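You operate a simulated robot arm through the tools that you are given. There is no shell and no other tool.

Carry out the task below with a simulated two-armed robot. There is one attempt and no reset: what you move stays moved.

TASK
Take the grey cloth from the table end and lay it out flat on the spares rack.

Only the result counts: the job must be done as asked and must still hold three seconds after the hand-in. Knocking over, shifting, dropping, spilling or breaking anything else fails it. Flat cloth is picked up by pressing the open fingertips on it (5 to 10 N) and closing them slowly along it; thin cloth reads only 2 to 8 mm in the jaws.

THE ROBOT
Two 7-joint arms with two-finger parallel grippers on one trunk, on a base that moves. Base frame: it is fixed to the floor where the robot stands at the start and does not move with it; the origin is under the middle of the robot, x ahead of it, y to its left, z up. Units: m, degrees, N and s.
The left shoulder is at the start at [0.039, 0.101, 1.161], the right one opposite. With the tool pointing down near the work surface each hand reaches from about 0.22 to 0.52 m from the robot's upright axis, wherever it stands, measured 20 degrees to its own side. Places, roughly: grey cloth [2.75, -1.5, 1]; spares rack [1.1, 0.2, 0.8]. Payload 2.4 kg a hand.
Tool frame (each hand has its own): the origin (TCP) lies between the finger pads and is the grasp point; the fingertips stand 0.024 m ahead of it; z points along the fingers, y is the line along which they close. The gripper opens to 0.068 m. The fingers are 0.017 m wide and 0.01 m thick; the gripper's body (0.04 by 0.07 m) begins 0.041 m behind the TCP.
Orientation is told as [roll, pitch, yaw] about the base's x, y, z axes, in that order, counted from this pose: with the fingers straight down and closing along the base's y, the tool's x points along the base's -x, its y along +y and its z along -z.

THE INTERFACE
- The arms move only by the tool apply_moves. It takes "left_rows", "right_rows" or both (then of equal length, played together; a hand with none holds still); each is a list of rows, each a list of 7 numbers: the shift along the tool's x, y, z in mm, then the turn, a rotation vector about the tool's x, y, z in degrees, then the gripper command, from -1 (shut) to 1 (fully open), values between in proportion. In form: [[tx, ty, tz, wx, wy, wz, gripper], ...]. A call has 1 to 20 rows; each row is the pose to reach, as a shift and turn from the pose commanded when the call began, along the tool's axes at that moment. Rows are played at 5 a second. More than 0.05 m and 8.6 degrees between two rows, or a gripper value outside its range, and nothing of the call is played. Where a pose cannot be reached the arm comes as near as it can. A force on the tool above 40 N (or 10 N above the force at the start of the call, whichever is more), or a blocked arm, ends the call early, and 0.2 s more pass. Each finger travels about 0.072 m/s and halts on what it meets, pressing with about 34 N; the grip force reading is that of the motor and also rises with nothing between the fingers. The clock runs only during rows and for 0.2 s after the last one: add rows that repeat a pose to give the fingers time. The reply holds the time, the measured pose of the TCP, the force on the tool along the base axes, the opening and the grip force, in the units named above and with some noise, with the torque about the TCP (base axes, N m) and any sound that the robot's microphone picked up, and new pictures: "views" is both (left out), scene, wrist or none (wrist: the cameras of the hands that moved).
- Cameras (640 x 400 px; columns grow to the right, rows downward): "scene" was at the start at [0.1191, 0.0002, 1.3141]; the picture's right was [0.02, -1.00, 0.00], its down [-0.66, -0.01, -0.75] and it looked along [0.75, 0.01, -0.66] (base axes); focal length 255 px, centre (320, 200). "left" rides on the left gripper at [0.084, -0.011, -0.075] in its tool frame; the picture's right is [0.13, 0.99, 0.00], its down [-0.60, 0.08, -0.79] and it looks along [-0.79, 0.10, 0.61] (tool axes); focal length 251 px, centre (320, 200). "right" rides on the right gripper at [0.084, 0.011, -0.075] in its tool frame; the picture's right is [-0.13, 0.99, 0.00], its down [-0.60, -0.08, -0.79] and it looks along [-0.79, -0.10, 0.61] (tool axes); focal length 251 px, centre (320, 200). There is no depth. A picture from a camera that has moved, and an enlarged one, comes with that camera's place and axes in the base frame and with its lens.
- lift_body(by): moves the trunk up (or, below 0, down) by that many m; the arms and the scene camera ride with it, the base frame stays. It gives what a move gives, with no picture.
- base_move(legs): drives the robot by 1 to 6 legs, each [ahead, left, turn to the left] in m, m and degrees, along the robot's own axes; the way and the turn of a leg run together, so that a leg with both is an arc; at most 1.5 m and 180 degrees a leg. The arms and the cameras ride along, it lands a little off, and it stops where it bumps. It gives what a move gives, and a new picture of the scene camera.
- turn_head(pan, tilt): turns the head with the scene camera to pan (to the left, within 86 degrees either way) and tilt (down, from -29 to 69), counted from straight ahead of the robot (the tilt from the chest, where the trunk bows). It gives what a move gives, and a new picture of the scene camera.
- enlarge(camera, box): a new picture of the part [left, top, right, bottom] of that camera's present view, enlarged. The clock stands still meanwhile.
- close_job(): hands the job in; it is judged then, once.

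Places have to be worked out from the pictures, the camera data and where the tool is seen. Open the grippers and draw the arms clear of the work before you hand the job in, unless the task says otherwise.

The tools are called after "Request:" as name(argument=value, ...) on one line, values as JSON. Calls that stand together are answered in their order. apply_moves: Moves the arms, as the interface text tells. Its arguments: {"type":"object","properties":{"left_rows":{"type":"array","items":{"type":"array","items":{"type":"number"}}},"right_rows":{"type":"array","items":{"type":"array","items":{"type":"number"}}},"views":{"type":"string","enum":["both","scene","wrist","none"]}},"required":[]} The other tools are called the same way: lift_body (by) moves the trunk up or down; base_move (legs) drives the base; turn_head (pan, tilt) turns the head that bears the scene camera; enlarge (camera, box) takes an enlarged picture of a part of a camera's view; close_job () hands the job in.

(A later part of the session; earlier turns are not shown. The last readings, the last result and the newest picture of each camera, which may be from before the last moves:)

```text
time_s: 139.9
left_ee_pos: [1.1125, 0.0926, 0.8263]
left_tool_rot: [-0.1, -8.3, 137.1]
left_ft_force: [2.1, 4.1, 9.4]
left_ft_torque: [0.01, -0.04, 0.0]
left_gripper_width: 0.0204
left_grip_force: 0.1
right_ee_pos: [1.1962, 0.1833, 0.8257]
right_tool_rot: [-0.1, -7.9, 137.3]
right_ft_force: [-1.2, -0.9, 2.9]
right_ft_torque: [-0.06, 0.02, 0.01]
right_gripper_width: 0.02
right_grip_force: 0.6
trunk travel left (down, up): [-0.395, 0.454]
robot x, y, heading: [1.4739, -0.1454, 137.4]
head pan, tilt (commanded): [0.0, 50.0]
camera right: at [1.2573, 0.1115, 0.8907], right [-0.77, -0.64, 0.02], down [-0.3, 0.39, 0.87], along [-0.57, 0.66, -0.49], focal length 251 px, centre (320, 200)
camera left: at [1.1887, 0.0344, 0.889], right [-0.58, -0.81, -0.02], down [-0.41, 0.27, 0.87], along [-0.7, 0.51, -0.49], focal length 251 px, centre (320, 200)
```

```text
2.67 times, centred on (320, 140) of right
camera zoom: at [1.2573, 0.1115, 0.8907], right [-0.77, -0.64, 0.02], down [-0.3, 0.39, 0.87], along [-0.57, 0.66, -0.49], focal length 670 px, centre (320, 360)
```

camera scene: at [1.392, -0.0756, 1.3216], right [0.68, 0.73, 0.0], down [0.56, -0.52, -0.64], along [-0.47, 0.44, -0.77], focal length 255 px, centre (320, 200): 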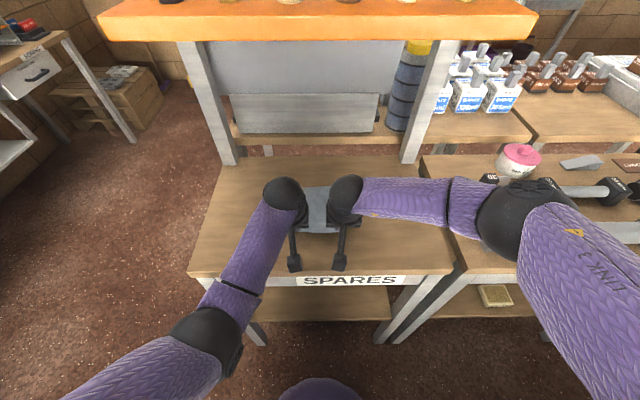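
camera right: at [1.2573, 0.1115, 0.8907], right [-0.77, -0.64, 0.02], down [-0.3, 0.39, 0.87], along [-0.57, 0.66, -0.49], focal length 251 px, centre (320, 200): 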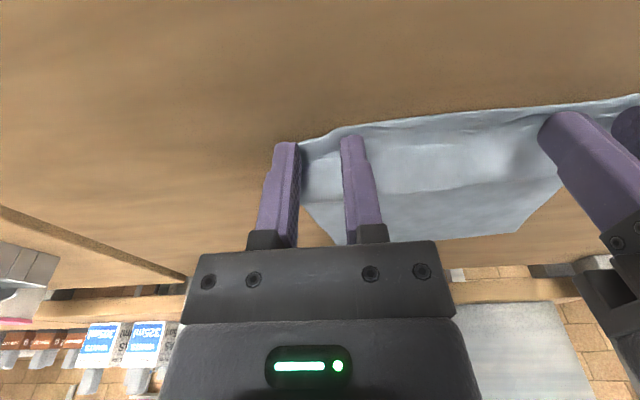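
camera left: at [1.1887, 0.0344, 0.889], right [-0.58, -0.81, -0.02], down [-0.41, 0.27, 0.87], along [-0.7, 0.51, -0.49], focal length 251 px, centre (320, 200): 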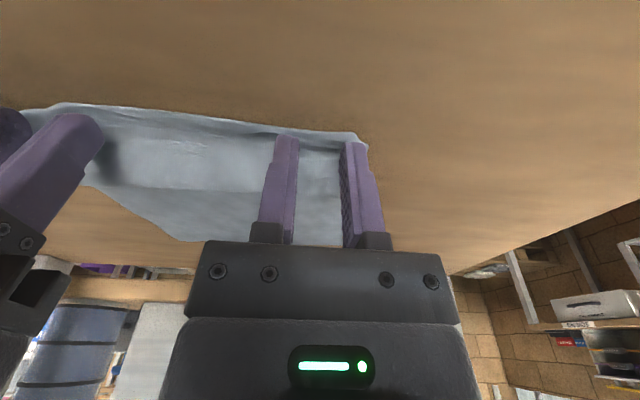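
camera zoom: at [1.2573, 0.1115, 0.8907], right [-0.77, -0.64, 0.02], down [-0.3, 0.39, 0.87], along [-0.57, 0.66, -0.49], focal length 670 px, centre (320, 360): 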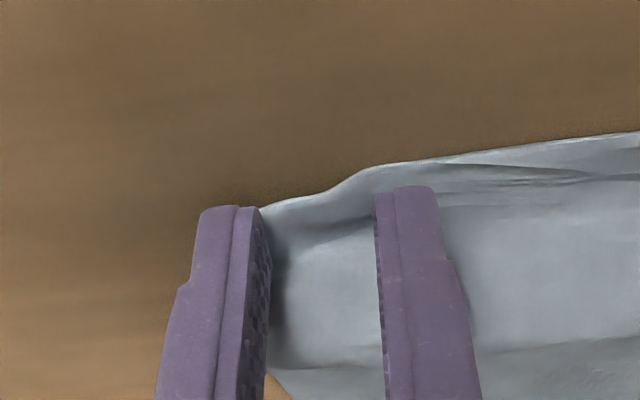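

The fold is spread and the near edge is almost straight. I lift both hands straight up and look at the whole cloth.

Request:
apply_moves(left_rows=[[0, 0, -3, 0, 0, 0, -0.3], [0, 0, -8, 0, 0, 0, -0.3], [0, 0, -20, 0, 0, 0, -0.3], [2, 0, -45, 0, 0, 0, -0.3], [10, 0, -80, 0, 0, 0, -0.3], [20, 0, -115, 0, 0, 0, -0.3]], right_rows=[[0, 0, -3, 0, 0, 0, -0.44], [0, 0, -8, 0, 0, 0, -0.44], [0, 0, -20, 0, 0, 0, -0.44], [2, 0, -45, 0, 0, 0, -0.44], [10, 0, -80, 0, 0, 0, -0.44], [20, 0, -115, 0, 0, 0, -0.44]], views="both")

Request:
enlarge(camera="scene", box=[200, 120, 440, 270])

```text
time_s: 141.3
left_ee_pos: [1.1355, 0.0658, 0.9358]
left_tool_rot: [0.3, -8.4, 137.4]
left_ft_force: [-5.2, 15.6, -10.9]
left_ft_torque: [-0.18, 0.66, 1.07]
left_gripper_width: 0.0239
left_grip_force: 0.1
right_ee_pos: [1.2232, 0.1611, 0.9377]
right_tool_rot: [0.1, -8.1, 137.2]
right_ft_force: [-0.4, -1.2, 0.7]
right_ft_torque: [-0.01, 0.06, 0.01]
right_gripper_width: 0.0189
right_grip_force: 0.1
trunk travel left (down, up): [-0.395, 0.454]
robot x, y, heading: [1.473, -0.1499, 137.6]
head pan, tilt (commanded): [0.0, 50.0]
camera scene: at [1.3938, -0.0748, 1.3217], right [0.68, 0.73, 0.0], down [0.56, -0.52, -0.64], along [-0.47, 0.44, -0.77], focal length 255 px, centre (320, 200)
camera right: at [1.2843, 0.0888, 1.0019], right [-0.77, -0.64, 0.02], down [-0.3, 0.39, 0.87], along [-0.57, 0.66, -0.49], focal length 251 px, centre (320, 200)
camera left: at [1.2128, 0.0088, 0.9982], right [-0.58, -0.82, -0.01], down [-0.41, 0.27, 0.87], along [-0.71, 0.51, -0.49], focal length 251 px, centre (320, 200)
```

scene: 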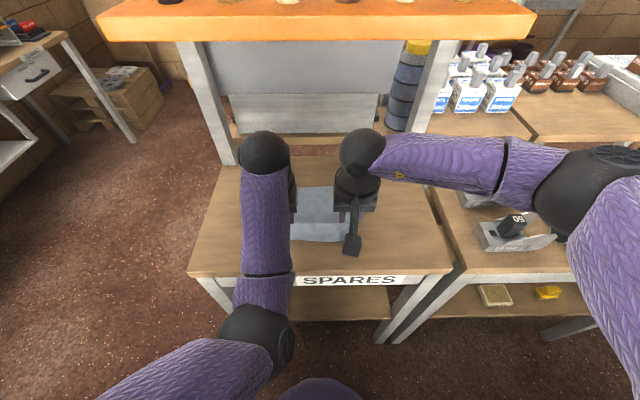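
right: 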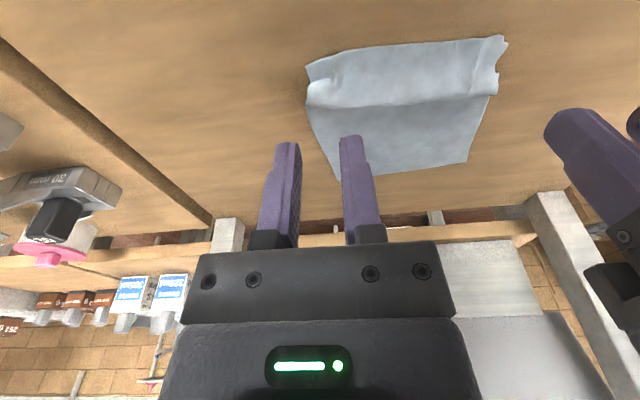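
left: 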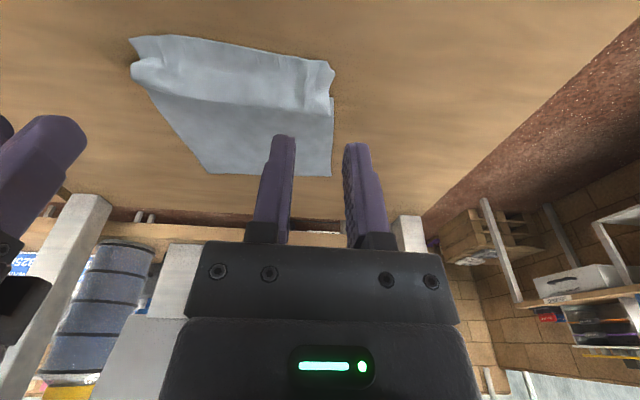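

```text
2.67 times, centred on (320, 195) of scene
camera zoom: at [1.3938, -0.0748, 1.3217], right [0.68, 0.73, 0.0], down [0.56, -0.52, -0.64], along [-0.47, 0.44, -0.77], focal length 679 px, centre (320, 213)
```

zoom: 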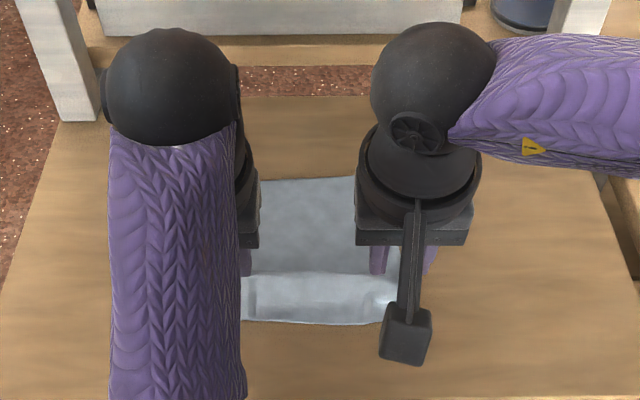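

The cloth is down and spread, with a slight ridge across it. The left hand reads an odd load (its forearm seems to press on its own camera arm), so I move the left hand outward and up to free it, and clear the right as well.

Request:
apply_moves(left_rows=[[0, 15, -8, 0, 0, 0, -0.3], [0, 35, -16, 0, 0, 0, -0.3], [0, 60, -25, 0, 0, 0, -0.3], [0, 85, -35, 0, 0, 0, -0.3]], right_rows=[[5, -15, -8, 0, 0, 0, -0.44], [10, -35, -16, 0, 0, 0, -0.44], [20, -60, -25, 0, 0, 0, -0.44], [30, -85, -35, 0, 0, 0, -0.44]], views="both")

Request:
enlarge(camera="scene", box=[200, 120, 440, 270])

```text
time_s: 141.6
left_ee_pos: [1.1321, 0.0638, 0.9388]
left_tool_rot: [0.2, -8.8, 137.6]
left_ft_force: [-10.6, 4.6, -7.7]
left_ft_torque: [0.26, 0.02, -0.34]
left_gripper_width: 0.0238
left_grip_force: 0.1
right_ee_pos: [1.2265, 0.1622, 0.9382]
right_tool_rot: [0.1, -8.0, 137.3]
right_ft_force: [-0.2, 0.4, 0.1]
right_ft_torque: [-0.02, 0.03, -0.01]
right_gripper_width: 0.019
right_grip_force: 0.0
trunk travel left (down, up): [-0.395, 0.454]
robot x, y, heading: [1.4752, -0.1481, 137.2]
head pan, tilt (commanded): [0.0, 50.0]
stopped in row 1 (left hand): the force on the tool passed its limit at 64 N (the readings are from after the stop); the commanded pose is now the measured one
camera scene: at [1.3927, -0.0753, 1.3217], right [0.68, 0.73, 0.0], down [0.56, -0.52, -0.64], along [-0.47, 0.44, -0.77], focal length 255 px, centre (320, 200)
camera right: at [1.2868, 0.0901, 1.0034], right [-0.77, -0.64, 0.02], down [-0.31, 0.39, 0.87], along [-0.56, 0.66, -0.49], focal length 251 px, centre (320, 200)
camera left: at [1.2098, 0.0068, 0.9997], right [-0.57, -0.82, -0.02], down [-0.4, 0.26, 0.88], along [-0.71, 0.51, -0.48], focal length 251 px, centre (320, 200)
```

scene: 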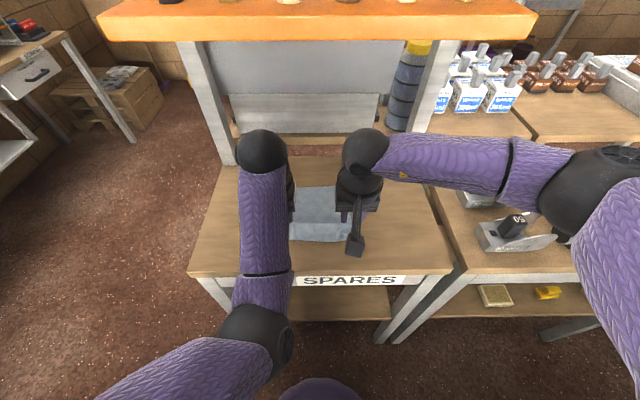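
right: 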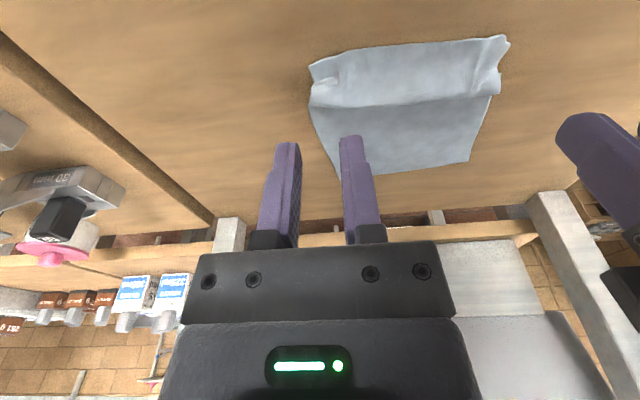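
left: 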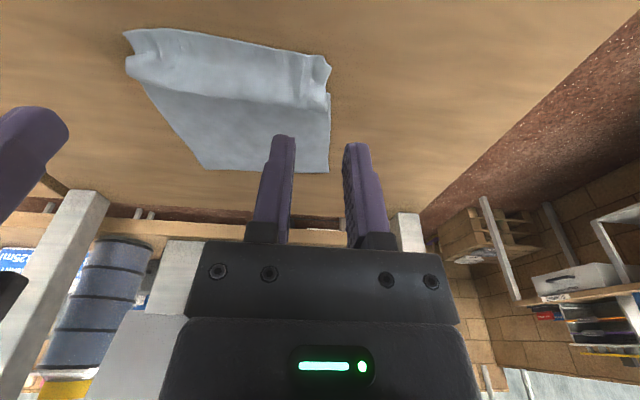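

```text
2.67 times, centred on (320, 195) of scene
camera zoom: at [1.3927, -0.0753, 1.3217], right [0.68, 0.73, 0.0], down [0.56, -0.52, -0.64], along [-0.47, 0.44, -0.77], focal length 679 px, centre (320, 213)
```

zoom: 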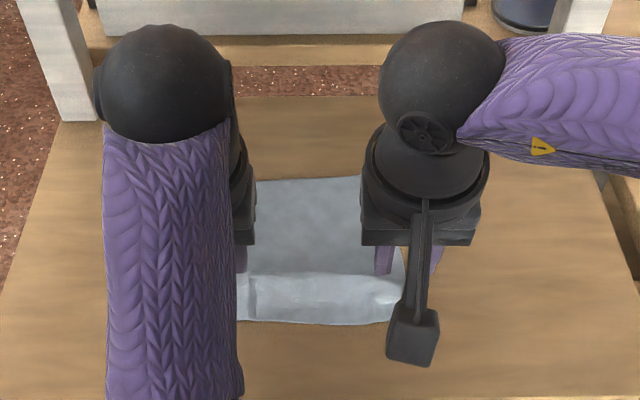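

The left forearm is pressing on its own camera arm because the elbow dropped. I tilt the left tool forward again (fingers forward), which swings the camera arm away from the forearm.

Request:
apply_moves(left_rows=[[0, 0, -2, 0, -4, 0, -0.3], [0, 0, -5, 0, -9, 0, -0.3], [0, 0, -10, 0, -15, 0, -0.3], [0, 0, -15, 0, -22, 0, -0.3], [0, 0, -20, 0, -29, 0, -0.3]], views="scene")

```text
time_s: 142.7
left_ee_pos: [1.0985, 0.0796, 1.0165]
left_tool_rot: [1.4, -42.4, 137.8]
left_ft_force: [0.1, 0.0, -0.3]
left_ft_torque: [0.02, -0.01, -0.01]
left_gripper_width: 0.0238
left_grip_force: 0.1
right_ee_pos: [1.2245, 0.1621, 0.9393]
right_tool_rot: [0.1, -8.0, 137.2]
right_ft_force: [-0.2, -0.8, 0.8]
right_ft_torque: [-0.01, 0.03, 0.01]
right_gripper_width: 0.019
right_grip_force: 0.0
trunk travel left (down, up): [-0.395, 0.454]
robot x, y, heading: [1.4737, -0.1446, 137.3]
head pan, tilt (commanded): [0.0, 50.0]
stopped in row 5 (left hand): the arm was blocked; the commanded pose is now the measured one
camera scene: at [1.3918, -0.0756, 1.3216], right [0.68, 0.73, 0.0], down [0.56, -0.52, -0.64], along [-0.47, 0.44, -0.77], focal length 255 px, centre (320, 200)
```

scene: 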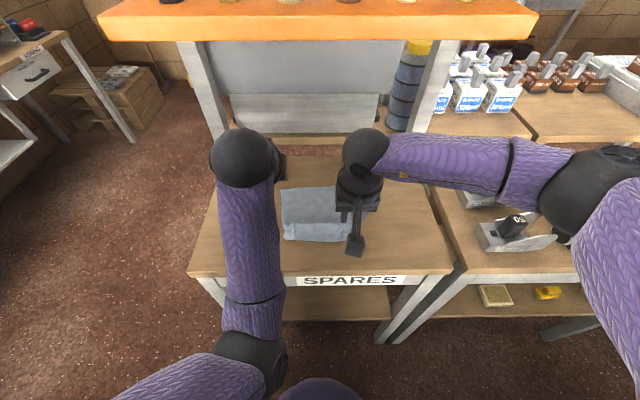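

That freed the hand (zero force now). I move the left hand outward and up, so its elbow swings outward again.

Request:
apply_moves(left_rows=[[-5, 15, -8, 0, 0, 0, -0.3], [-12, 35, -16, 0, 0, 0, -0.3], [-20, 55, -26, 0, 0, 0, -0.3], [-30, 75, -36, 0, 0, 0, -0.3], [-40, 95, -45, 0, 0, 0, -0.3]], right_rows=[[5, -15, -8, 0, 0, 0, -0.44], [10, -35, -16, 0, 0, 0, -0.44], [20, -55, -25, 0, 0, 0, -0.44], [25, -75, -35, 0, 0, 0, -0.44], [30, -90, -45, 0, 0, 0, -0.44]], views="scene")

Request:
enlarge(camera="scene", box=[200, 120, 440, 270])

```text
time_s: 143.9
left_ee_pos: [1.0401, 0.0095, 1.0766]
left_tool_rot: [1.0, -42.2, 137.8]
left_ft_force: [-3.2, 1.2, -0.8]
left_ft_torque: [0.06, 0.12, 0.0]
left_gripper_width: 0.0236
left_grip_force: 0.0
right_ee_pos: [1.311, 0.2011, 0.9805]
right_tool_rot: [0.0, -7.9, 137.4]
right_ft_force: [0.1, 0.8, 0.2]
right_ft_torque: [-0.02, 0.01, 0.01]
right_gripper_width: 0.019
right_grip_force: 0.1
trunk travel left (down, up): [-0.395, 0.454]
robot x, y, heading: [1.474, -0.1488, 137.6]
head pan, tilt (commanded): [0.0, 50.0]
camera scene: at [1.3922, -0.0756, 1.3217], right [0.68, 0.73, 0.0], down [0.56, -0.52, -0.64], along [-0.47, 0.44, -0.77], focal length 255 px, centre (320, 200)
```

scene: 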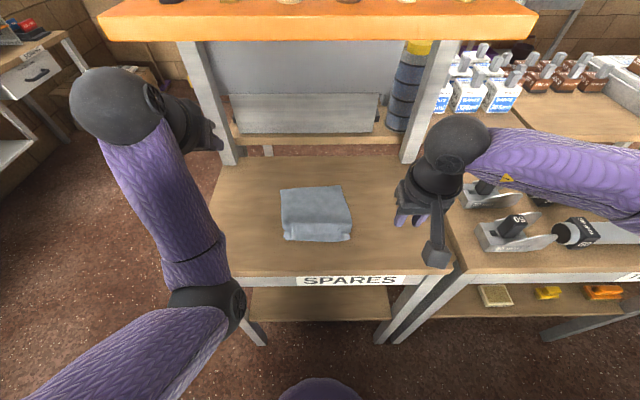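

```text
2.67 times, centred on (320, 195) of scene
camera zoom: at [1.3922, -0.0756, 1.3217], right [0.68, 0.73, 0.0], down [0.56, -0.52, -0.64], along [-0.47, 0.44, -0.77], focal length 679 px, centre (320, 213)
```

zoom: 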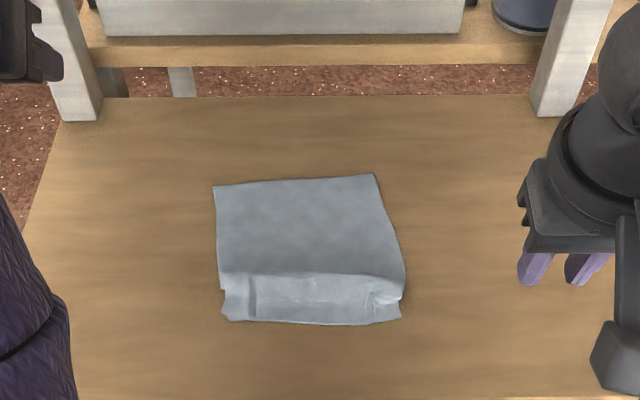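

The cloth lies flat except for a low ridge along its near part, from about 1 cm of slack. Before smoothing it I bring the left arm back to a healthy posture: raising the hand and drawing it in.

Request:
apply_moves(left_rows=[[-8, 5, -30, 0, 0, 0, -0.3], [-16, 10, -60, 0, 0, 0, -0.3], [-24, 15, -90, 0, 0, 0, -0.3], [-32, 20, -120, 0, 0, 0, -0.3], [-32, 20, -120, 0, 0, 0, -0.3]], views="scene")

```text
time_s: 145.1
left_ee_pos: [1.0072, -0.016, 1.1713]
left_tool_rot: [0.9, -42.1, 137.9]
left_ft_force: [-0.1, -0.1, 0.1]
left_ft_torque: [-0.01, 0.0, 0.01]
left_gripper_width: 0.0239
left_grip_force: 0.0
left hand out of reach, approached as far as the arm can: row 1, 2, 3, 4, 5
right_ee_pos: [1.3109, 0.2026, 0.9797]
right_tool_rot: [-0.1, -8.0, 137.3]
right_ft_force: [-0.2, -0.3, -0.6]
right_ft_torque: [0.02, 0.01, 0.05]
right_gripper_width: 0.0191
right_grip_force: 0.0
trunk travel left (down, up): [-0.395, 0.454]
robot x, y, heading: [1.4738, -0.1536, 137.2]
head pan, tilt (commanded): [0.0, 50.0]
camera scene: at [1.3921, -0.0754, 1.3216], right [0.68, 0.73, 0.0], down [0.56, -0.52, -0.64], along [-0.47, 0.44, -0.77], focal length 255 px, centre (320, 200)
```

scene: 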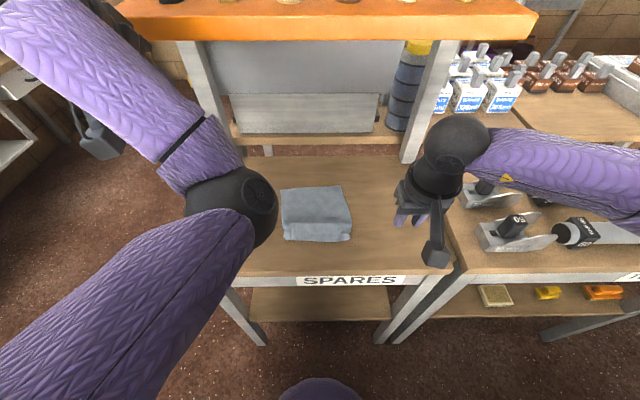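

The left elbow has swung inward under the hand. I draw the hand in toward the chest to get it to fold outward again, as it did before.

Request:
apply_moves(left_rows=[[25, -5, -3, 0, 0, 0, -0.3], [50, -10, -6, 0, 0, 0, -0.3], [75, -15, -9, 0, 0, 0, -0.3], [100, -20, -12, 0, 0, 0, -0.3], [120, -25, -15, 0, 0, 0, -0.3]], views="scene")

```text
time_s: 146.3
left_ee_pos: [1.0436, -0.0417, 1.0731]
left_tool_rot: [0.9, -42.1, 137.9]
left_ft_force: [0.6, 0.2, -0.6]
left_ft_torque: [-0.01, 0.0, 0.02]
left_gripper_width: 0.0238
left_grip_force: 0.1
left hand out of reach, approached as far as the arm can: row 1, 2, 3, 4, 5
right_ee_pos: [1.3114, 0.2015, 0.9793]
right_tool_rot: [0.0, -8.1, 137.3]
right_ft_force: [-0.1, -0.8, 0.4]
right_ft_torque: [-0.01, 0.0, 0.03]
right_gripper_width: 0.019
right_grip_force: 0.0
trunk travel left (down, up): [-0.395, 0.454]
robot x, y, heading: [1.4729, -0.1471, 137.3]
head pan, tilt (commanded): [0.0, 50.0]
camera scene: at [1.3921, -0.0755, 1.3217], right [0.68, 0.73, 0.0], down [0.56, -0.52, -0.64], along [-0.47, 0.44, -0.77], focal length 255 px, centre (320, 200)
```

scene: 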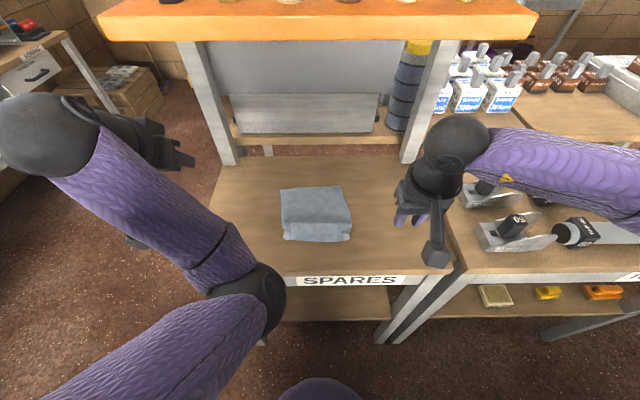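

The left elbow is still on the inner side. I clear the right hand to the right and up, then sweep the left hand across toward the middle, which should roll its elbow outward.

Request:
apply_moves(right_rows=[[0, -20, -30, 0, 0, 0, -0.44], [0, -40, -60, 0, 0, 0, -0.44], [0, -60, -90, 0, 0, 0, -0.44], [0, -80, -120, 0, 0, 0, -0.44]], views="none")

Request:
apply_moves(left_rows=[[0, -35, -5, 0, 0, 0, -0.3], [0, -70, -10, 0, 0, 0, -0.3], [0, -105, -15, 0, 0, 0, -0.3], [0, -140, -20, 0, 0, 0, -0.3], [0, -175, -25, 0, 0, 0, -0.3], [0, -200, -30, 0, 0, 0, -0.3]], views="scene")

```text
time_s: 147.3
left_ee_pos: [1.0432, -0.0417, 1.0744]
left_tool_rot: [0.9, -42.2, 137.9]
left_ft_force: [-0.1, 0.0, -0.2]
left_ft_torque: [0.0, -0.01, 0.0]
left_gripper_width: 0.0237
left_grip_force: 0.0
right_ee_pos: [1.3798, 0.2511, 1.0991]
right_tool_rot: [0.1, -7.9, 137.3]
right_ft_force: [0.6, 0.0, 0.2]
right_ft_torque: [-0.02, -0.02, 0.01]
right_gripper_width: 0.0189
right_grip_force: 0.0
trunk travel left (down, up): [-0.395, 0.454]
robot x, y, heading: [1.4759, -0.1505, 137.3]
head pan, tilt (commanded): [0.0, 50.0]
```

```text
time_s: 148.1
left_ee_pos: [1.1037, 0.0227, 1.0808]
left_tool_rot: [3.1, -43.7, 136.3]
left_ft_force: [-16.1, 12.3, -0.5]
left_ft_torque: [0.19, 0.25, 0.36]
left_gripper_width: 0.0238
left_grip_force: 0.1
left hand out of reach, approached as far as the arm can: row 1, 2, 3, 4
right_ee_pos: [1.3806, 0.2511, 1.0993]
right_tool_rot: [0.1, -8.0, 137.2]
right_ft_force: [0.0, -0.4, -1.0]
right_ft_torque: [-0.04, -0.01, 0.01]
right_gripper_width: 0.0189
right_grip_force: 0.0
trunk travel left (down, up): [-0.395, 0.454]
robot x, y, heading: [1.4686, -0.1487, 137.4]
head pan, tilt (commanded): [0.0, 50.0]
stopped in row 4 (left hand): the force on the tool passed its limit at 111 N (the readings are from after the stop); the commanded pose is now the measured one
camera scene: at [1.3921, -0.0755, 1.3216], right [0.68, 0.73, 0.0], down [0.56, -0.52, -0.64], along [-0.47, 0.44, -0.77], focal length 255 px, centre (320, 200)
```

scene: 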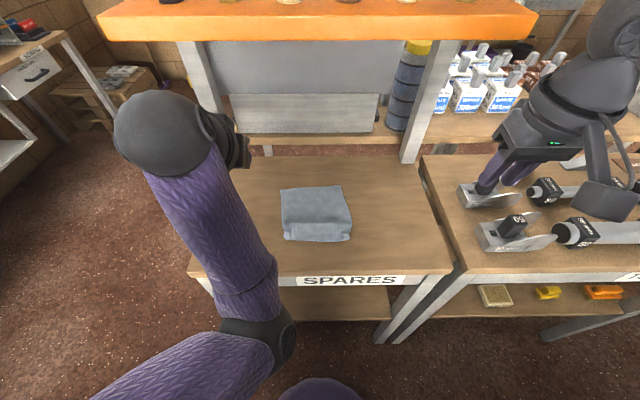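

The left camera arm touched its own forearm again. I back that off, and will use the healthy right arm for the smoothing instead.

Request:
apply_moves(left_rows=[[0, 10, 0, 0, 0, 0, -0.3], [0, 25, -3, 0, 0, 0, -0.3], [0, 40, -5, 0, 0, 0, -0.3], [0, 60, -10, 0, 0, 0, -0.3]], views="scene")

```text
time_s: 148.4
left_ee_pos: [1.0992, 0.0205, 1.0801]
left_tool_rot: [3.1, -43.8, 136.5]
left_ft_force: [-7.4, 0.2, -1.2]
left_ft_torque: [0.05, 0.25, -0.52]
left_gripper_width: 0.0238
left_grip_force: 0.1
right_ee_pos: [1.3803, 0.2508, 1.0994]
right_tool_rot: [0.0, -8.0, 137.2]
right_ft_force: [0.6, 0.4, 0.3]
right_ft_torque: [0.0, -0.02, -0.02]
right_gripper_width: 0.0189
right_grip_force: 0.0
trunk travel left (down, up): [-0.395, 0.454]
robot x, y, heading: [1.4768, -0.1466, 137.2]
head pan, tilt (commanded): [0.0, 50.0]
stopped in row 1 (left hand): the force on the tool passed its limit at 47 N (the readings are from after the stop); the commanded pose is now the measured one
camera scene: at [1.3922, -0.0756, 1.3217], right [0.68, 0.73, 0.0], down [0.56, -0.52, -0.64], along [-0.47, 0.44, -0.77], focal length 255 px, centre (320, 200)
```

scene: 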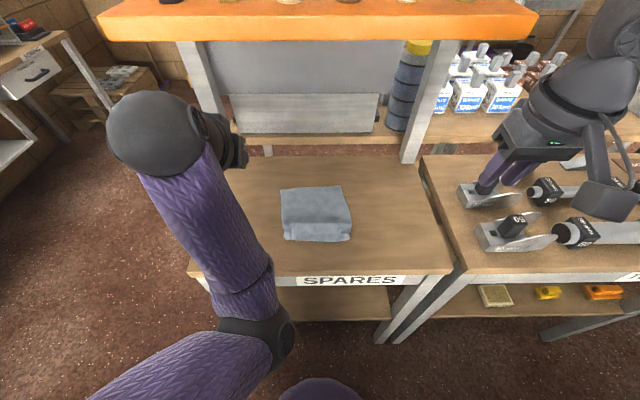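

The forearm is nearly vertical right behind the camera arm. Moving the left hand forward should separate them.

Request:
apply_moves(left_rows=[[-7, 0, 7, 0, 0, 0, -0.3], [-14, 0, 14, 0, 0, 0, -0.3], [-25, 0, 22, 0, 0, 0, -0.3], [-36, 0, 30, 0, 0, 0, -0.3]], views="scene")

```text
time_s: 149.4
left_ee_pos: [1.0636, 0.0507, 1.0841]
left_tool_rot: [3.1, -43.9, 136.5]
left_ft_force: [-0.2, -0.1, 0.6]
left_ft_torque: [0.02, -0.01, 0.01]
left_gripper_width: 0.0237
left_grip_force: 0.0
right_ee_pos: [1.3802, 0.2512, 1.0992]
right_tool_rot: [0.0, -7.9, 137.3]
right_ft_force: [-0.6, -0.4, 0.0]
right_ft_torque: [0.02, -0.01, 0.04]
right_gripper_width: 0.019
right_grip_force: 0.0
trunk travel left (down, up): [-0.395, 0.454]
robot x, y, heading: [1.4743, -0.1481, 137.2]
head pan, tilt (commanded): [0.0, 50.0]
camera scene: at [1.3921, -0.0755, 1.3216], right [0.68, 0.73, 0.0], down [0.56, -0.52, -0.64], along [-0.47, 0.44, -0.77], focal length 255 px, centre (320, 200)
```

scene: 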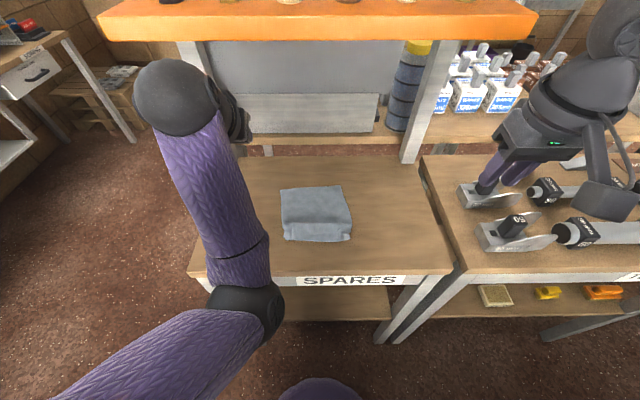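

Both arms are free of load now. I shift the base 7 cm to the left so the cloth lies more in front of the right arm, and keep the left arm parked to the side.

Request:
base_move(legs=[[0, 0.07, 0]])

Request:
enlarge(camera="scene", box=[260, 150, 420, 250])

```text
time_s: 150.5
left_ee_pos: [1.0174, -0.002, 1.0845]
left_tool_rot: [3.0, -43.9, 136.5]
left_ft_force: [-1.2, 0.5, -0.2]
left_ft_torque: [-0.01, -0.02, -0.02]
left_gripper_width: 0.0238
left_grip_force: 0.1
right_ee_pos: [1.3307, 0.1988, 1.0994]
right_tool_rot: [0.1, -8.0, 137.3]
right_ft_force: [-0.3, -0.5, -0.4]
right_ft_torque: [0.01, -0.01, 0.03]
right_gripper_width: 0.0191
right_grip_force: 0.1
trunk travel left (down, up): [-0.395, 0.454]
robot x, y, heading: [1.4261, -0.2028, 137.2]
head pan, tilt (commanded): [0.0, 50.0]
camera scene: at [1.3439, -0.128, 1.3217], right [0.68, 0.74, 0.0], down [0.56, -0.52, -0.64], along [-0.47, 0.44, -0.77], focal length 255 px, centre (320, 200)
```

scene: 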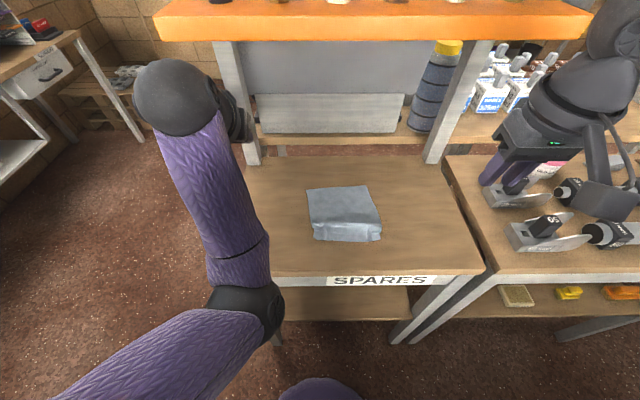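

```text
4.00 times, centred on (340, 200) of scene
camera zoom: at [1.3439, -0.128, 1.3217], right [0.68, 0.74, 0.0], down [0.56, -0.52, -0.64], along [-0.47, 0.44, -0.77], focal length 1019 px, centre (240, 200)
```

zoom: 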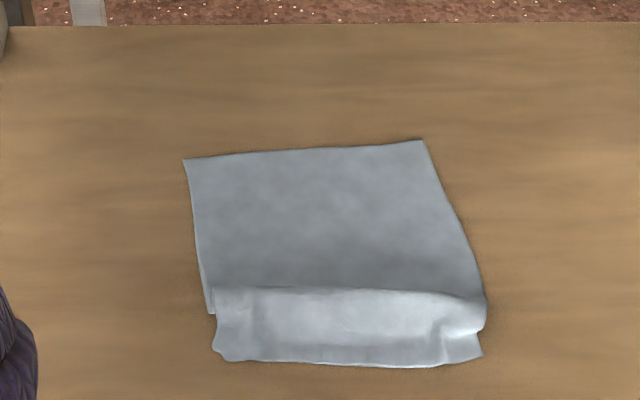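

The ridge runs along the near strip, with more slack on the left side. I bring the right hand over the near-left corner of the cloth to press and draw it toward me.

Request:
apply_moves(right_rows=[[-8, 30, 25, 0, 0, 0, -0.44], [-16, 60, 50, 0, 0, 0, -0.44], [-24, 90, 75, 0, 0, 0, -0.44], [-32, 120, 100, 0, 0, 0, -0.44], [-40, 150, 125, 0, 0, 0, -0.44], [-48, 180, 150, 0, 0, 0, -0.44], [-55, 205, 175, 0, 0, 0, -0.44], [-61, 220, 205, 0, 0, 0, -0.44], [-61, 220, 205, 0, 0, 0, -0.44]], views="both")

Request:
enlarge(camera="right", box=[160, 0, 480, 200])

```text
time_s: 152.5
left_ee_pos: [1.0169, -0.0019, 1.0842]
left_tool_rot: [3.1, -43.9, 136.5]
left_ft_force: [-0.6, 0.7, -0.3]
left_ft_torque: [-0.02, -0.02, 0.02]
left_gripper_width: 0.0239
left_grip_force: 0.1
right_ee_pos: [1.1176, 0.095, 0.9027]
right_tool_rot: [0.0, -8.0, 137.3]
right_ft_force: [-0.4, 0.2, -0.4]
right_ft_torque: [0.02, 0.01, 0.0]
right_gripper_width: 0.0191
right_grip_force: 0.0
trunk travel left (down, up): [-0.395, 0.454]
robot x, y, heading: [1.4258, -0.1984, 137.2]
head pan, tilt (commanded): [0.0, 50.0]
camera scene: at [1.3443, -0.1275, 1.3217], right [0.68, 0.74, 0.0], down [0.56, -0.52, -0.64], along [-0.47, 0.44, -0.77], focal length 255 px, centre (320, 200)
camera right: at [1.1793, 0.0226, 0.9673], right [-0.77, -0.64, 0.02], down [-0.31, 0.39, 0.87], along [-0.57, 0.66, -0.49], focal length 251 px, centre (320, 200)
```

scene: 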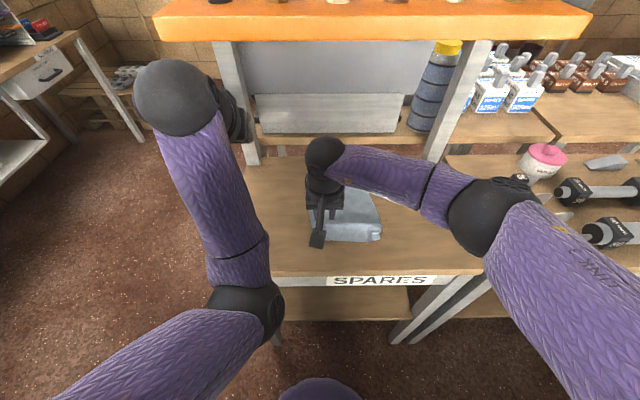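
right: 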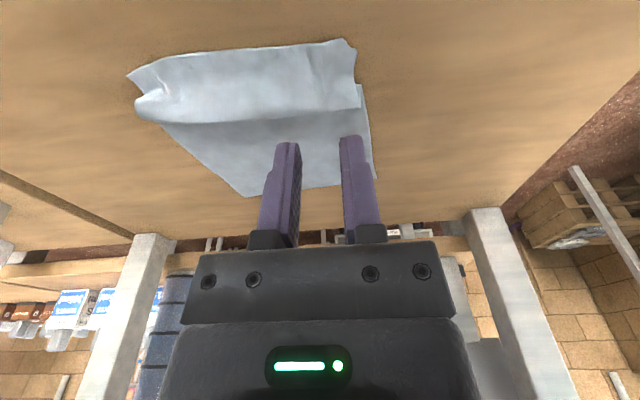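

```text
2.00 times, centred on (320, 100) of right
camera zoom: at [1.1793, 0.0226, 0.9673], right [-0.77, -0.64, 0.02], down [-0.31, 0.39, 0.87], along [-0.57, 0.66, -0.49], focal length 503 px, centre (320, 400)
```

zoom: 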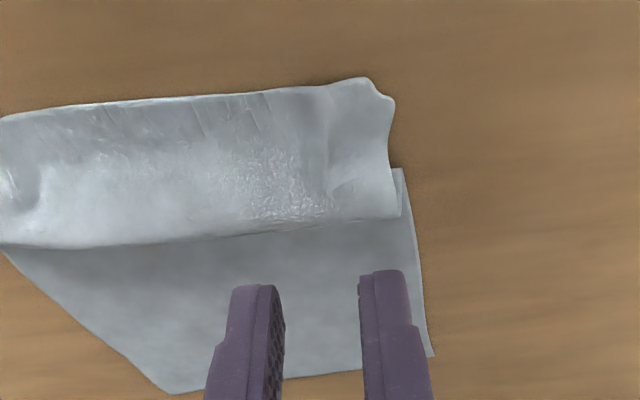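

The near strip is a pleat: it overlaps the flat part by 1–2 cm. I lower the right fingertips onto the near-left corner.

Request:
apply_moves(right_rows=[[2, 0, 30, 0, 0, 0, -0.44], [4, 0, 55, 0, 0, 0, -0.44], [6, 0, 70, 0, 0, 0, -0.44], [6, 0, 70, 0, 0, 0, -0.44]], views="none")

Request:
enlarge(camera="right", box=[160, 0, 480, 200])

```text
time_s: 153.5
left_ee_pos: [1.0157, -0.0019, 1.0845]
left_tool_rot: [2.9, -43.9, 136.5]
left_ft_force: [-0.1, -0.2, -1.1]
left_ft_torque: [-0.01, -0.03, 0.02]
left_gripper_width: 0.0241
left_grip_force: 0.0
right_ee_pos: [1.1148, 0.0989, 0.8322]
right_tool_rot: [0.0, -8.0, 137.2]
right_ft_force: [0.2, -0.4, -0.1]
right_ft_torque: [0.01, 0.02, 0.0]
right_gripper_width: 0.019
right_grip_force: 0.1
trunk travel left (down, up): [-0.395, 0.454]
robot x, y, heading: [1.4254, -0.1989, 137.2]
head pan, tilt (commanded): [0.0, 50.0]
```

```text
2.00 times, centred on (320, 100) of right
camera zoom: at [1.1758, 0.0265, 0.8969], right [-0.77, -0.64, 0.02], down [-0.31, 0.39, 0.87], along [-0.57, 0.66, -0.49], focal length 503 px, centre (320, 400)
```

zoom: 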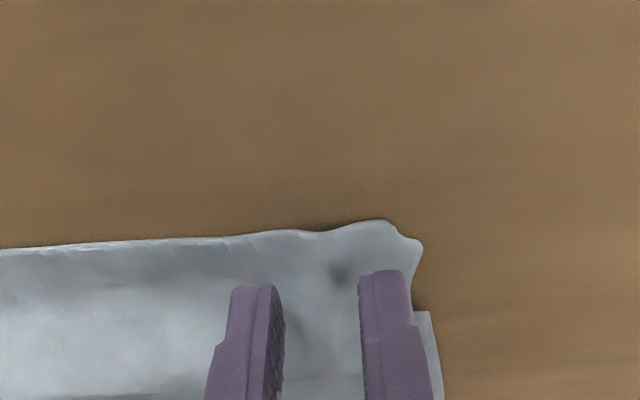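

The fingers hang right over the near-left strip. I press down to contact.

Request:
apply_moves(right_rows=[[0.3, 0, 2, 0, 0, 0, -0.44], [0.5, 0, 4, 0, 0, 0, -0.44], [0.5, 0, 4, 0, 0, 0, -0.44]], views="none")

Request:
apply_moves(right_rows=[[0.1, 0, 0.6, 0, 0, 0, -0.44], [0.1, 0, 1.2, 0, 0, 0, -0.44], [0.1, 0, 1.2, 0, 0, 0, -0.44]], views="none")

```text
time_s: 154.3
left_ee_pos: [1.0161, -0.0018, 1.0847]
left_tool_rot: [3.0, -43.8, 136.4]
left_ft_force: [0.2, -0.3, 0.0]
left_ft_torque: [-0.01, -0.03, 0.01]
left_gripper_width: 0.0237
left_grip_force: 0.0
right_ee_pos: [1.115, 0.0997, 0.8292]
right_tool_rot: [0.0, -8.1, 137.4]
right_ft_force: [-0.2, 1.0, -0.6]
right_ft_torque: [0.01, 0.01, -0.01]
right_gripper_width: 0.0191
right_grip_force: 0.1
trunk travel left (down, up): [-0.395, 0.454]
robot x, y, heading: [1.4249, -0.2002, 137.6]
head pan, tilt (commanded): [0.0, 50.0]
```

```text
time_s: 155.1
left_ee_pos: [1.0181, -0.0007, 1.0846]
left_tool_rot: [3.0, -43.8, 136.4]
left_ft_force: [-0.3, -0.2, 0.6]
left_ft_torque: [-0.01, 0.0, -0.01]
left_gripper_width: 0.0236
left_grip_force: 0.0
right_ee_pos: [1.115, 0.0993, 0.8288]
right_tool_rot: [-0.1, -8.0, 137.3]
right_ft_force: [-0.3, 0.4, -0.1]
right_ft_torque: [0.0, -0.01, 0.01]
right_gripper_width: 0.019
right_grip_force: 0.0
trunk travel left (down, up): [-0.395, 0.454]
robot x, y, heading: [1.425, -0.2011, 137.1]
head pan, tilt (commanded): [0.0, 50.0]
```

Not yet in contact; I go on in 1 mm steps.

Request:
apply_moves(right_rows=[[0.1, 0, 0.6, 0, 0, 0, -0.44], [0.1, 0, 1.2, 0, 0, 0, -0.44], [0.1, 0, 1.2, 0, 0, 0, -0.44]], views="none")

Request:
apply_moves(right_rows=[[0.1, 0, 0.6, 0, 0, 0, -0.44], [0.1, 0, 0.8, 0, 0, 0, -0.44], [0.1, 0, 0.8, 0, 0, 0, -0.44]], views="none")

```text
time_s: 155.9
left_ee_pos: [1.017, -0.0019, 1.0837]
left_tool_rot: [3.0, -43.9, 136.5]
left_ft_force: [-0.7, 0.5, 0.3]
left_ft_torque: [-0.01, -0.03, -0.02]
left_gripper_width: 0.0237
left_grip_force: 0.0
right_ee_pos: [1.1131, 0.0992, 0.8292]
right_tool_rot: [-0.1, -8.0, 137.3]
right_ft_force: [0.3, 0.5, 0.3]
right_ft_torque: [0.01, -0.02, 0.01]
right_gripper_width: 0.0188
right_grip_force: 0.0
trunk travel left (down, up): [-0.395, 0.454]
robot x, y, heading: [1.4266, -0.1992, 137.4]
head pan, tilt (commanded): [0.0, 50.0]
```

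```text
time_s: 156.7
left_ee_pos: [1.0158, -0.0015, 1.085]
left_tool_rot: [2.9, -43.8, 136.5]
left_ft_force: [0.0, -0.1, 0.4]
left_ft_torque: [0.0, -0.01, -0.02]
left_gripper_width: 0.0242
left_grip_force: 0.0
right_ee_pos: [1.1134, 0.0995, 0.8255]
right_tool_rot: [0.0, -8.0, 137.3]
right_ft_force: [0.1, -0.8, 1.1]
right_ft_torque: [-0.01, 0.05, 0.03]
right_gripper_width: 0.0191
right_grip_force: 0.3
trunk travel left (down, up): [-0.395, 0.454]
robot x, y, heading: [1.4289, -0.2022, 137.6]
head pan, tilt (commanded): [0.0, 50.0]
```

Contact is just starting (1 N). I press half a millimetre more.

Request:
apply_moves(right_rows=[[0, 0, 0.4, 0, 0, 0, -0.44], [0, 0, 0.6, 0, 0, 0, -0.44], [0, 0, 0.6, 0, 0, 0, -0.44]], views="none")

```text
time_s: 157.5
left_ee_pos: [1.0165, -0.0016, 1.0847]
left_tool_rot: [2.9, -43.9, 136.5]
left_ft_force: [-0.3, -0.2, -0.3]
left_ft_torque: [0.02, 0.02, 0.01]
left_gripper_width: 0.0239
left_grip_force: 0.0
right_ee_pos: [1.1141, 0.0998, 0.8269]
right_tool_rot: [0.0, -8.0, 137.4]
right_ft_force: [-0.6, 0.1, 4.5]
right_ft_torque: [-0.09, 0.06, -0.06]
right_gripper_width: 0.0194
right_grip_force: 0.4
trunk travel left (down, up): [-0.395, 0.454]
robot x, y, heading: [1.4256, -0.1998, 137.2]
head pan, tilt (commanded): [0.0, 50.0]
```

At 4.5 N I drag the corner slowly toward me by 12 mm and look.

Request:
apply_moves(right_rows=[[3, 0, -0.4, 0, 0, 0, -0.44], [6, 0, -0.8, 0, 0, 0, -0.44], [9, 0, -1.2, 0, 0, 0, -0.44], [12, 0, -1.6, 0, 0, 0, -0.44]], views="both")

Request:
enlarge(camera="right", box=[160, 0, 480, 200])

```text
time_s: 158.5
left_ee_pos: [1.0164, -0.0023, 1.0837]
left_tool_rot: [2.9, -43.9, 136.5]
left_ft_force: [-0.1, -0.2, -0.2]
left_ft_torque: [-0.01, 0.01, -0.01]
left_gripper_width: 0.0238
left_grip_force: 0.0
right_ee_pos: [1.1242, 0.0923, 0.8259]
right_tool_rot: [0.0, -8.0, 137.3]
right_ft_force: [-1.0, 0.2, 6.3]
right_ft_torque: [-0.01, 0.04, -0.02]
right_gripper_width: 0.0189
right_grip_force: 0.1
trunk travel left (down, up): [-0.395, 0.454]
robot x, y, heading: [1.4275, -0.2012, 137.2]
head pan, tilt (commanded): [0.0, 50.0]
camera scene: at [1.3445, -0.1276, 1.3217], right [0.68, 0.74, 0.0], down [0.56, -0.52, -0.64], along [-0.47, 0.44, -0.77], focal length 255 px, centre (320, 200)
camera right: at [1.185, 0.0195, 0.8907], right [-0.77, -0.64, 0.02], down [-0.31, 0.39, 0.87], along [-0.57, 0.66, -0.49], focal length 251 px, centre (320, 200)
```

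scene: 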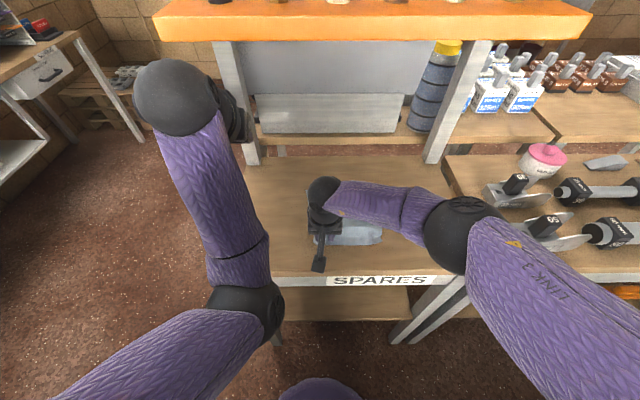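
right: 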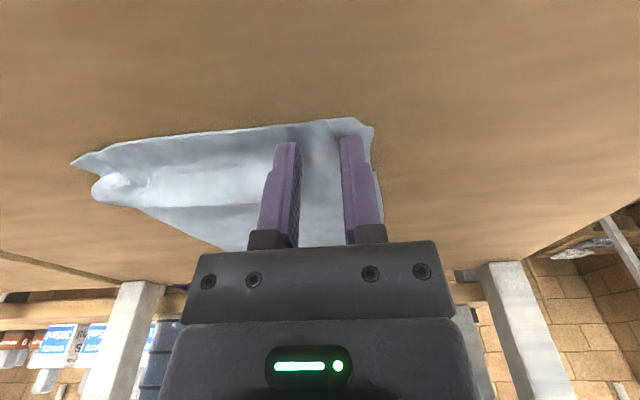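

```text
2.00 times, centred on (320, 100) of right
camera zoom: at [1.185, 0.0195, 0.8907], right [-0.77, -0.64, 0.02], down [-0.31, 0.39, 0.87], along [-0.57, 0.66, -0.49], focal length 503 px, centre (320, 400)
```

zoom: 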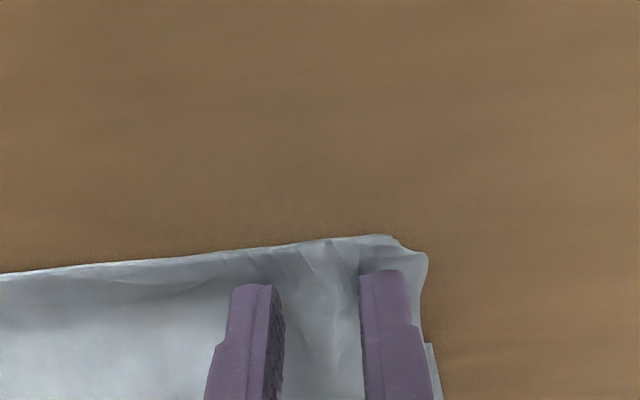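

The corner follows the fingers. I continue dragging another 18 mm.

Request:
apply_moves(right_rows=[[3, 0, -0.4, 0, 0, 0, -0.44], [6, 0, -0.8, 0, 0, 0, -0.44], [9, 0, -1.2, 0, 0, 0, -0.44], [12, 0, -1.6, 0, 0, 0, -0.44], [15, 0, -2, 0, 0, 0, -0.44], [18, 0, -2.4, 0, 0, 0, -0.44]], views="wrist")

Request:
enlarge(camera="right", box=[0, 60, 320, 260])

```text
time_s: 159.9
left_ee_pos: [1.0166, -0.0023, 1.0843]
left_tool_rot: [3.0, -43.8, 136.5]
left_ft_force: [-0.3, 0.3, -0.8]
left_ft_torque: [-0.03, 0.01, 0.04]
left_gripper_width: 0.0237
left_grip_force: 0.0
right_ee_pos: [1.1374, 0.0801, 0.8262]
right_tool_rot: [-0.1, -8.0, 137.2]
right_ft_force: [-2.5, 0.6, 7.0]
right_ft_torque: [-0.05, 0.07, -0.06]
right_gripper_width: 0.019
right_grip_force: 0.0
trunk travel left (down, up): [-0.395, 0.454]
robot x, y, heading: [1.4237, -0.2016, 137.3]
head pan, tilt (commanded): [0.0, 50.0]
camera right: at [1.1982, 0.0073, 0.8907], right [-0.77, -0.64, 0.02], down [-0.3, 0.39, 0.87], along [-0.57, 0.66, -0.49], focal length 251 px, centre (320, 200)
```

right: 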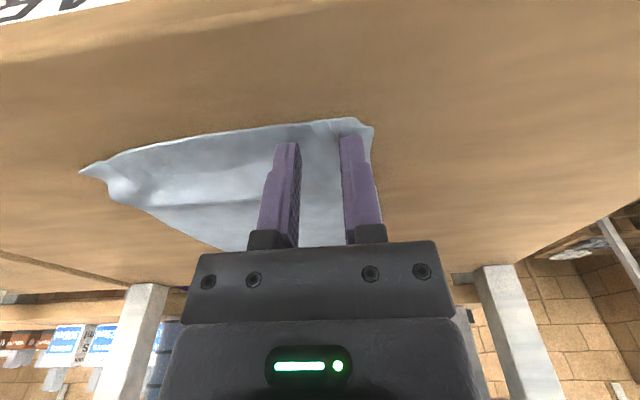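

```text
2.00 times, centred on (160, 160) of right
camera zoom: at [1.1982, 0.0073, 0.8907], right [-0.77, -0.64, 0.02], down [-0.3, 0.39, 0.87], along [-0.57, 0.66, -0.49], focal length 503 px, centre (640, 280)
```

zoom: 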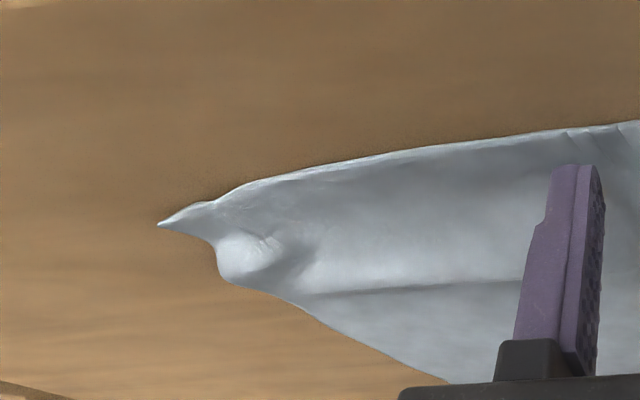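

The pleat is pulling out on the left; a bulge remains at the near-right corner. I lift the right hand and check from above.

Request:
apply_moves(right_rows=[[0, 0, -3, 0, 0, 0, -0.44], [0, 0, -10, 0, 0, 0, -0.44], [0, 0, -30, 0, 0, 0, -0.44], [5, -30, -60, 0, 0, 0, -0.44], [10, -75, -80, 0, 0, 0, -0.44], [15, -120, -95, 0, 0, 0, -0.44], [20, -160, -105, 0, 0, 0, -0.44]], views="scene")

Request:
enlarge(camera="scene", box=[260, 150, 420, 250])

```text
time_s: 161.5
left_ee_pos: [1.0176, -0.002, 1.0853]
left_tool_rot: [3.0, -43.8, 136.5]
left_ft_force: [0.7, -0.2, 0.0]
left_ft_torque: [-0.02, 0.03, 0.02]
left_gripper_width: 0.0238
left_grip_force: 0.0
right_ee_pos: [1.2682, 0.1736, 0.9297]
right_tool_rot: [0.0, -8.1, 137.4]
right_ft_force: [-0.9, -0.1, 0.4]
right_ft_torque: [-0.03, 0.0, 0.02]
right_gripper_width: 0.0189
right_grip_force: 0.1
trunk travel left (down, up): [-0.395, 0.454]
robot x, y, heading: [1.4262, -0.2061, 137.4]
head pan, tilt (commanded): [0.0, 50.0]
camera scene: at [1.3447, -0.1274, 1.3217], right [0.68, 0.74, 0.0], down [0.56, -0.52, -0.64], along [-0.47, 0.44, -0.77], focal length 255 px, centre (320, 200)
```

scene: 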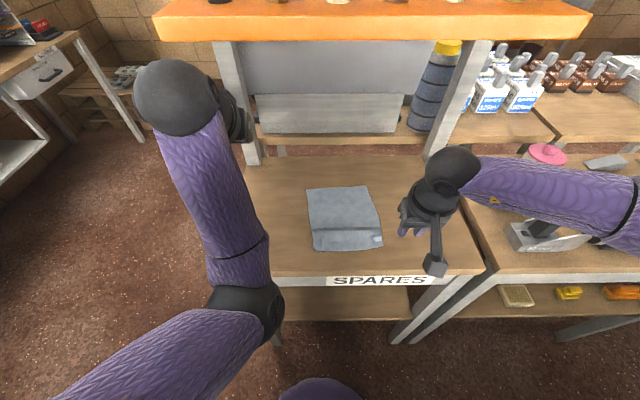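

```text
4.00 times, centred on (340, 200) of scene
camera zoom: at [1.3447, -0.1274, 1.3217], right [0.68, 0.74, 0.0], down [0.56, -0.52, -0.64], along [-0.47, 0.44, -0.77], focal length 1019 px, centre (240, 200)
```

zoom: 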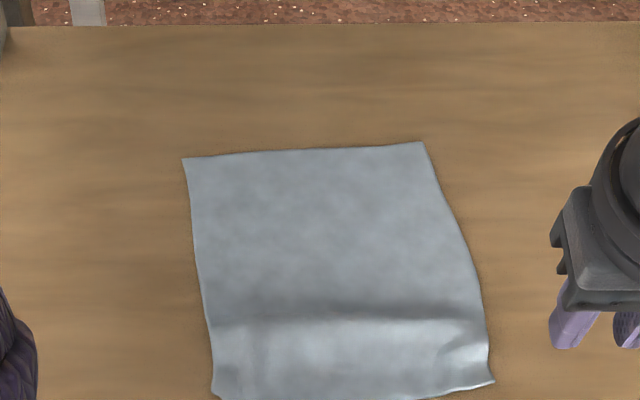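

Much flatter. What remains is a slight wave and a small bulge at the near-right corner. I put the right fingertips on the near-right corner to draw it outward and toward me.

Request:
apply_moves(right_rows=[[-10, 12, 20, 0, 0, 0, -0.44], [-20, 24, 45, 0, 0, 0, -0.44], [-30, 36, 72, 0, 0, 0, -0.44], [-38, 42, 95, 0, 0, 0, -0.44], [-38, 42, 95, 0, 0, 0, -0.44]], views="wrist")

Request:
enlarge(camera="right", box=[160, 0, 480, 200])

```text
time_s: 162.7
left_ee_pos: [1.0162, -0.0017, 1.084]
left_tool_rot: [3.0, -43.9, 136.5]
left_ft_force: [0.0, 0.8, -0.8]
left_ft_torque: [0.02, -0.06, -0.02]
left_gripper_width: 0.0241
left_grip_force: 0.1
right_ee_pos: [1.2031, 0.1793, 0.8416]
right_tool_rot: [0.0, -8.0, 137.3]
right_ft_force: [-0.6, -0.1, 0.1]
right_ft_torque: [0.0, 0.01, -0.03]
right_gripper_width: 0.0191
right_grip_force: 0.0
trunk travel left (down, up): [-0.395, 0.454]
robot x, y, heading: [1.4233, -0.2032, 137.3]
head pan, tilt (commanded): [0.0, 50.0]
camera right: at [1.2643, 0.1059, 0.9059], right [-0.77, -0.64, 0.02], down [-0.31, 0.39, 0.87], along [-0.57, 0.66, -0.49], focal length 251 px, centre (320, 200)
```

right: 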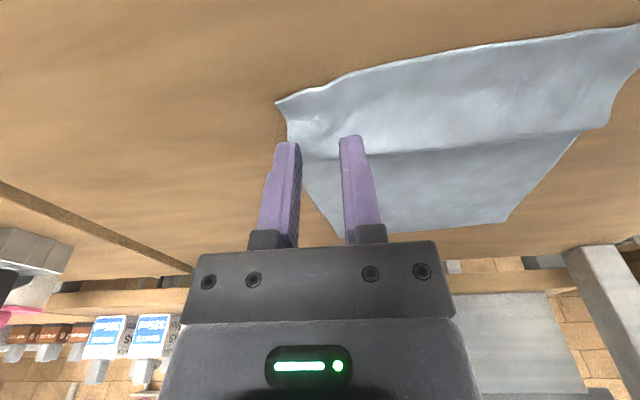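

```text
2.00 times, centred on (320, 100) of right
camera zoom: at [1.2643, 0.1059, 0.9059], right [-0.77, -0.64, 0.02], down [-0.31, 0.39, 0.87], along [-0.57, 0.66, -0.49], focal length 503 px, centre (320, 400)
```

zoom: 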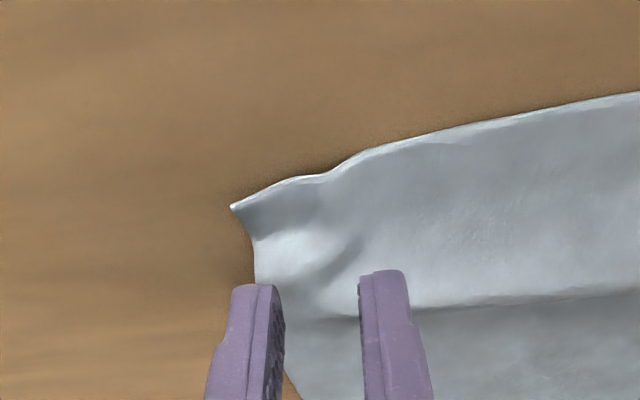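

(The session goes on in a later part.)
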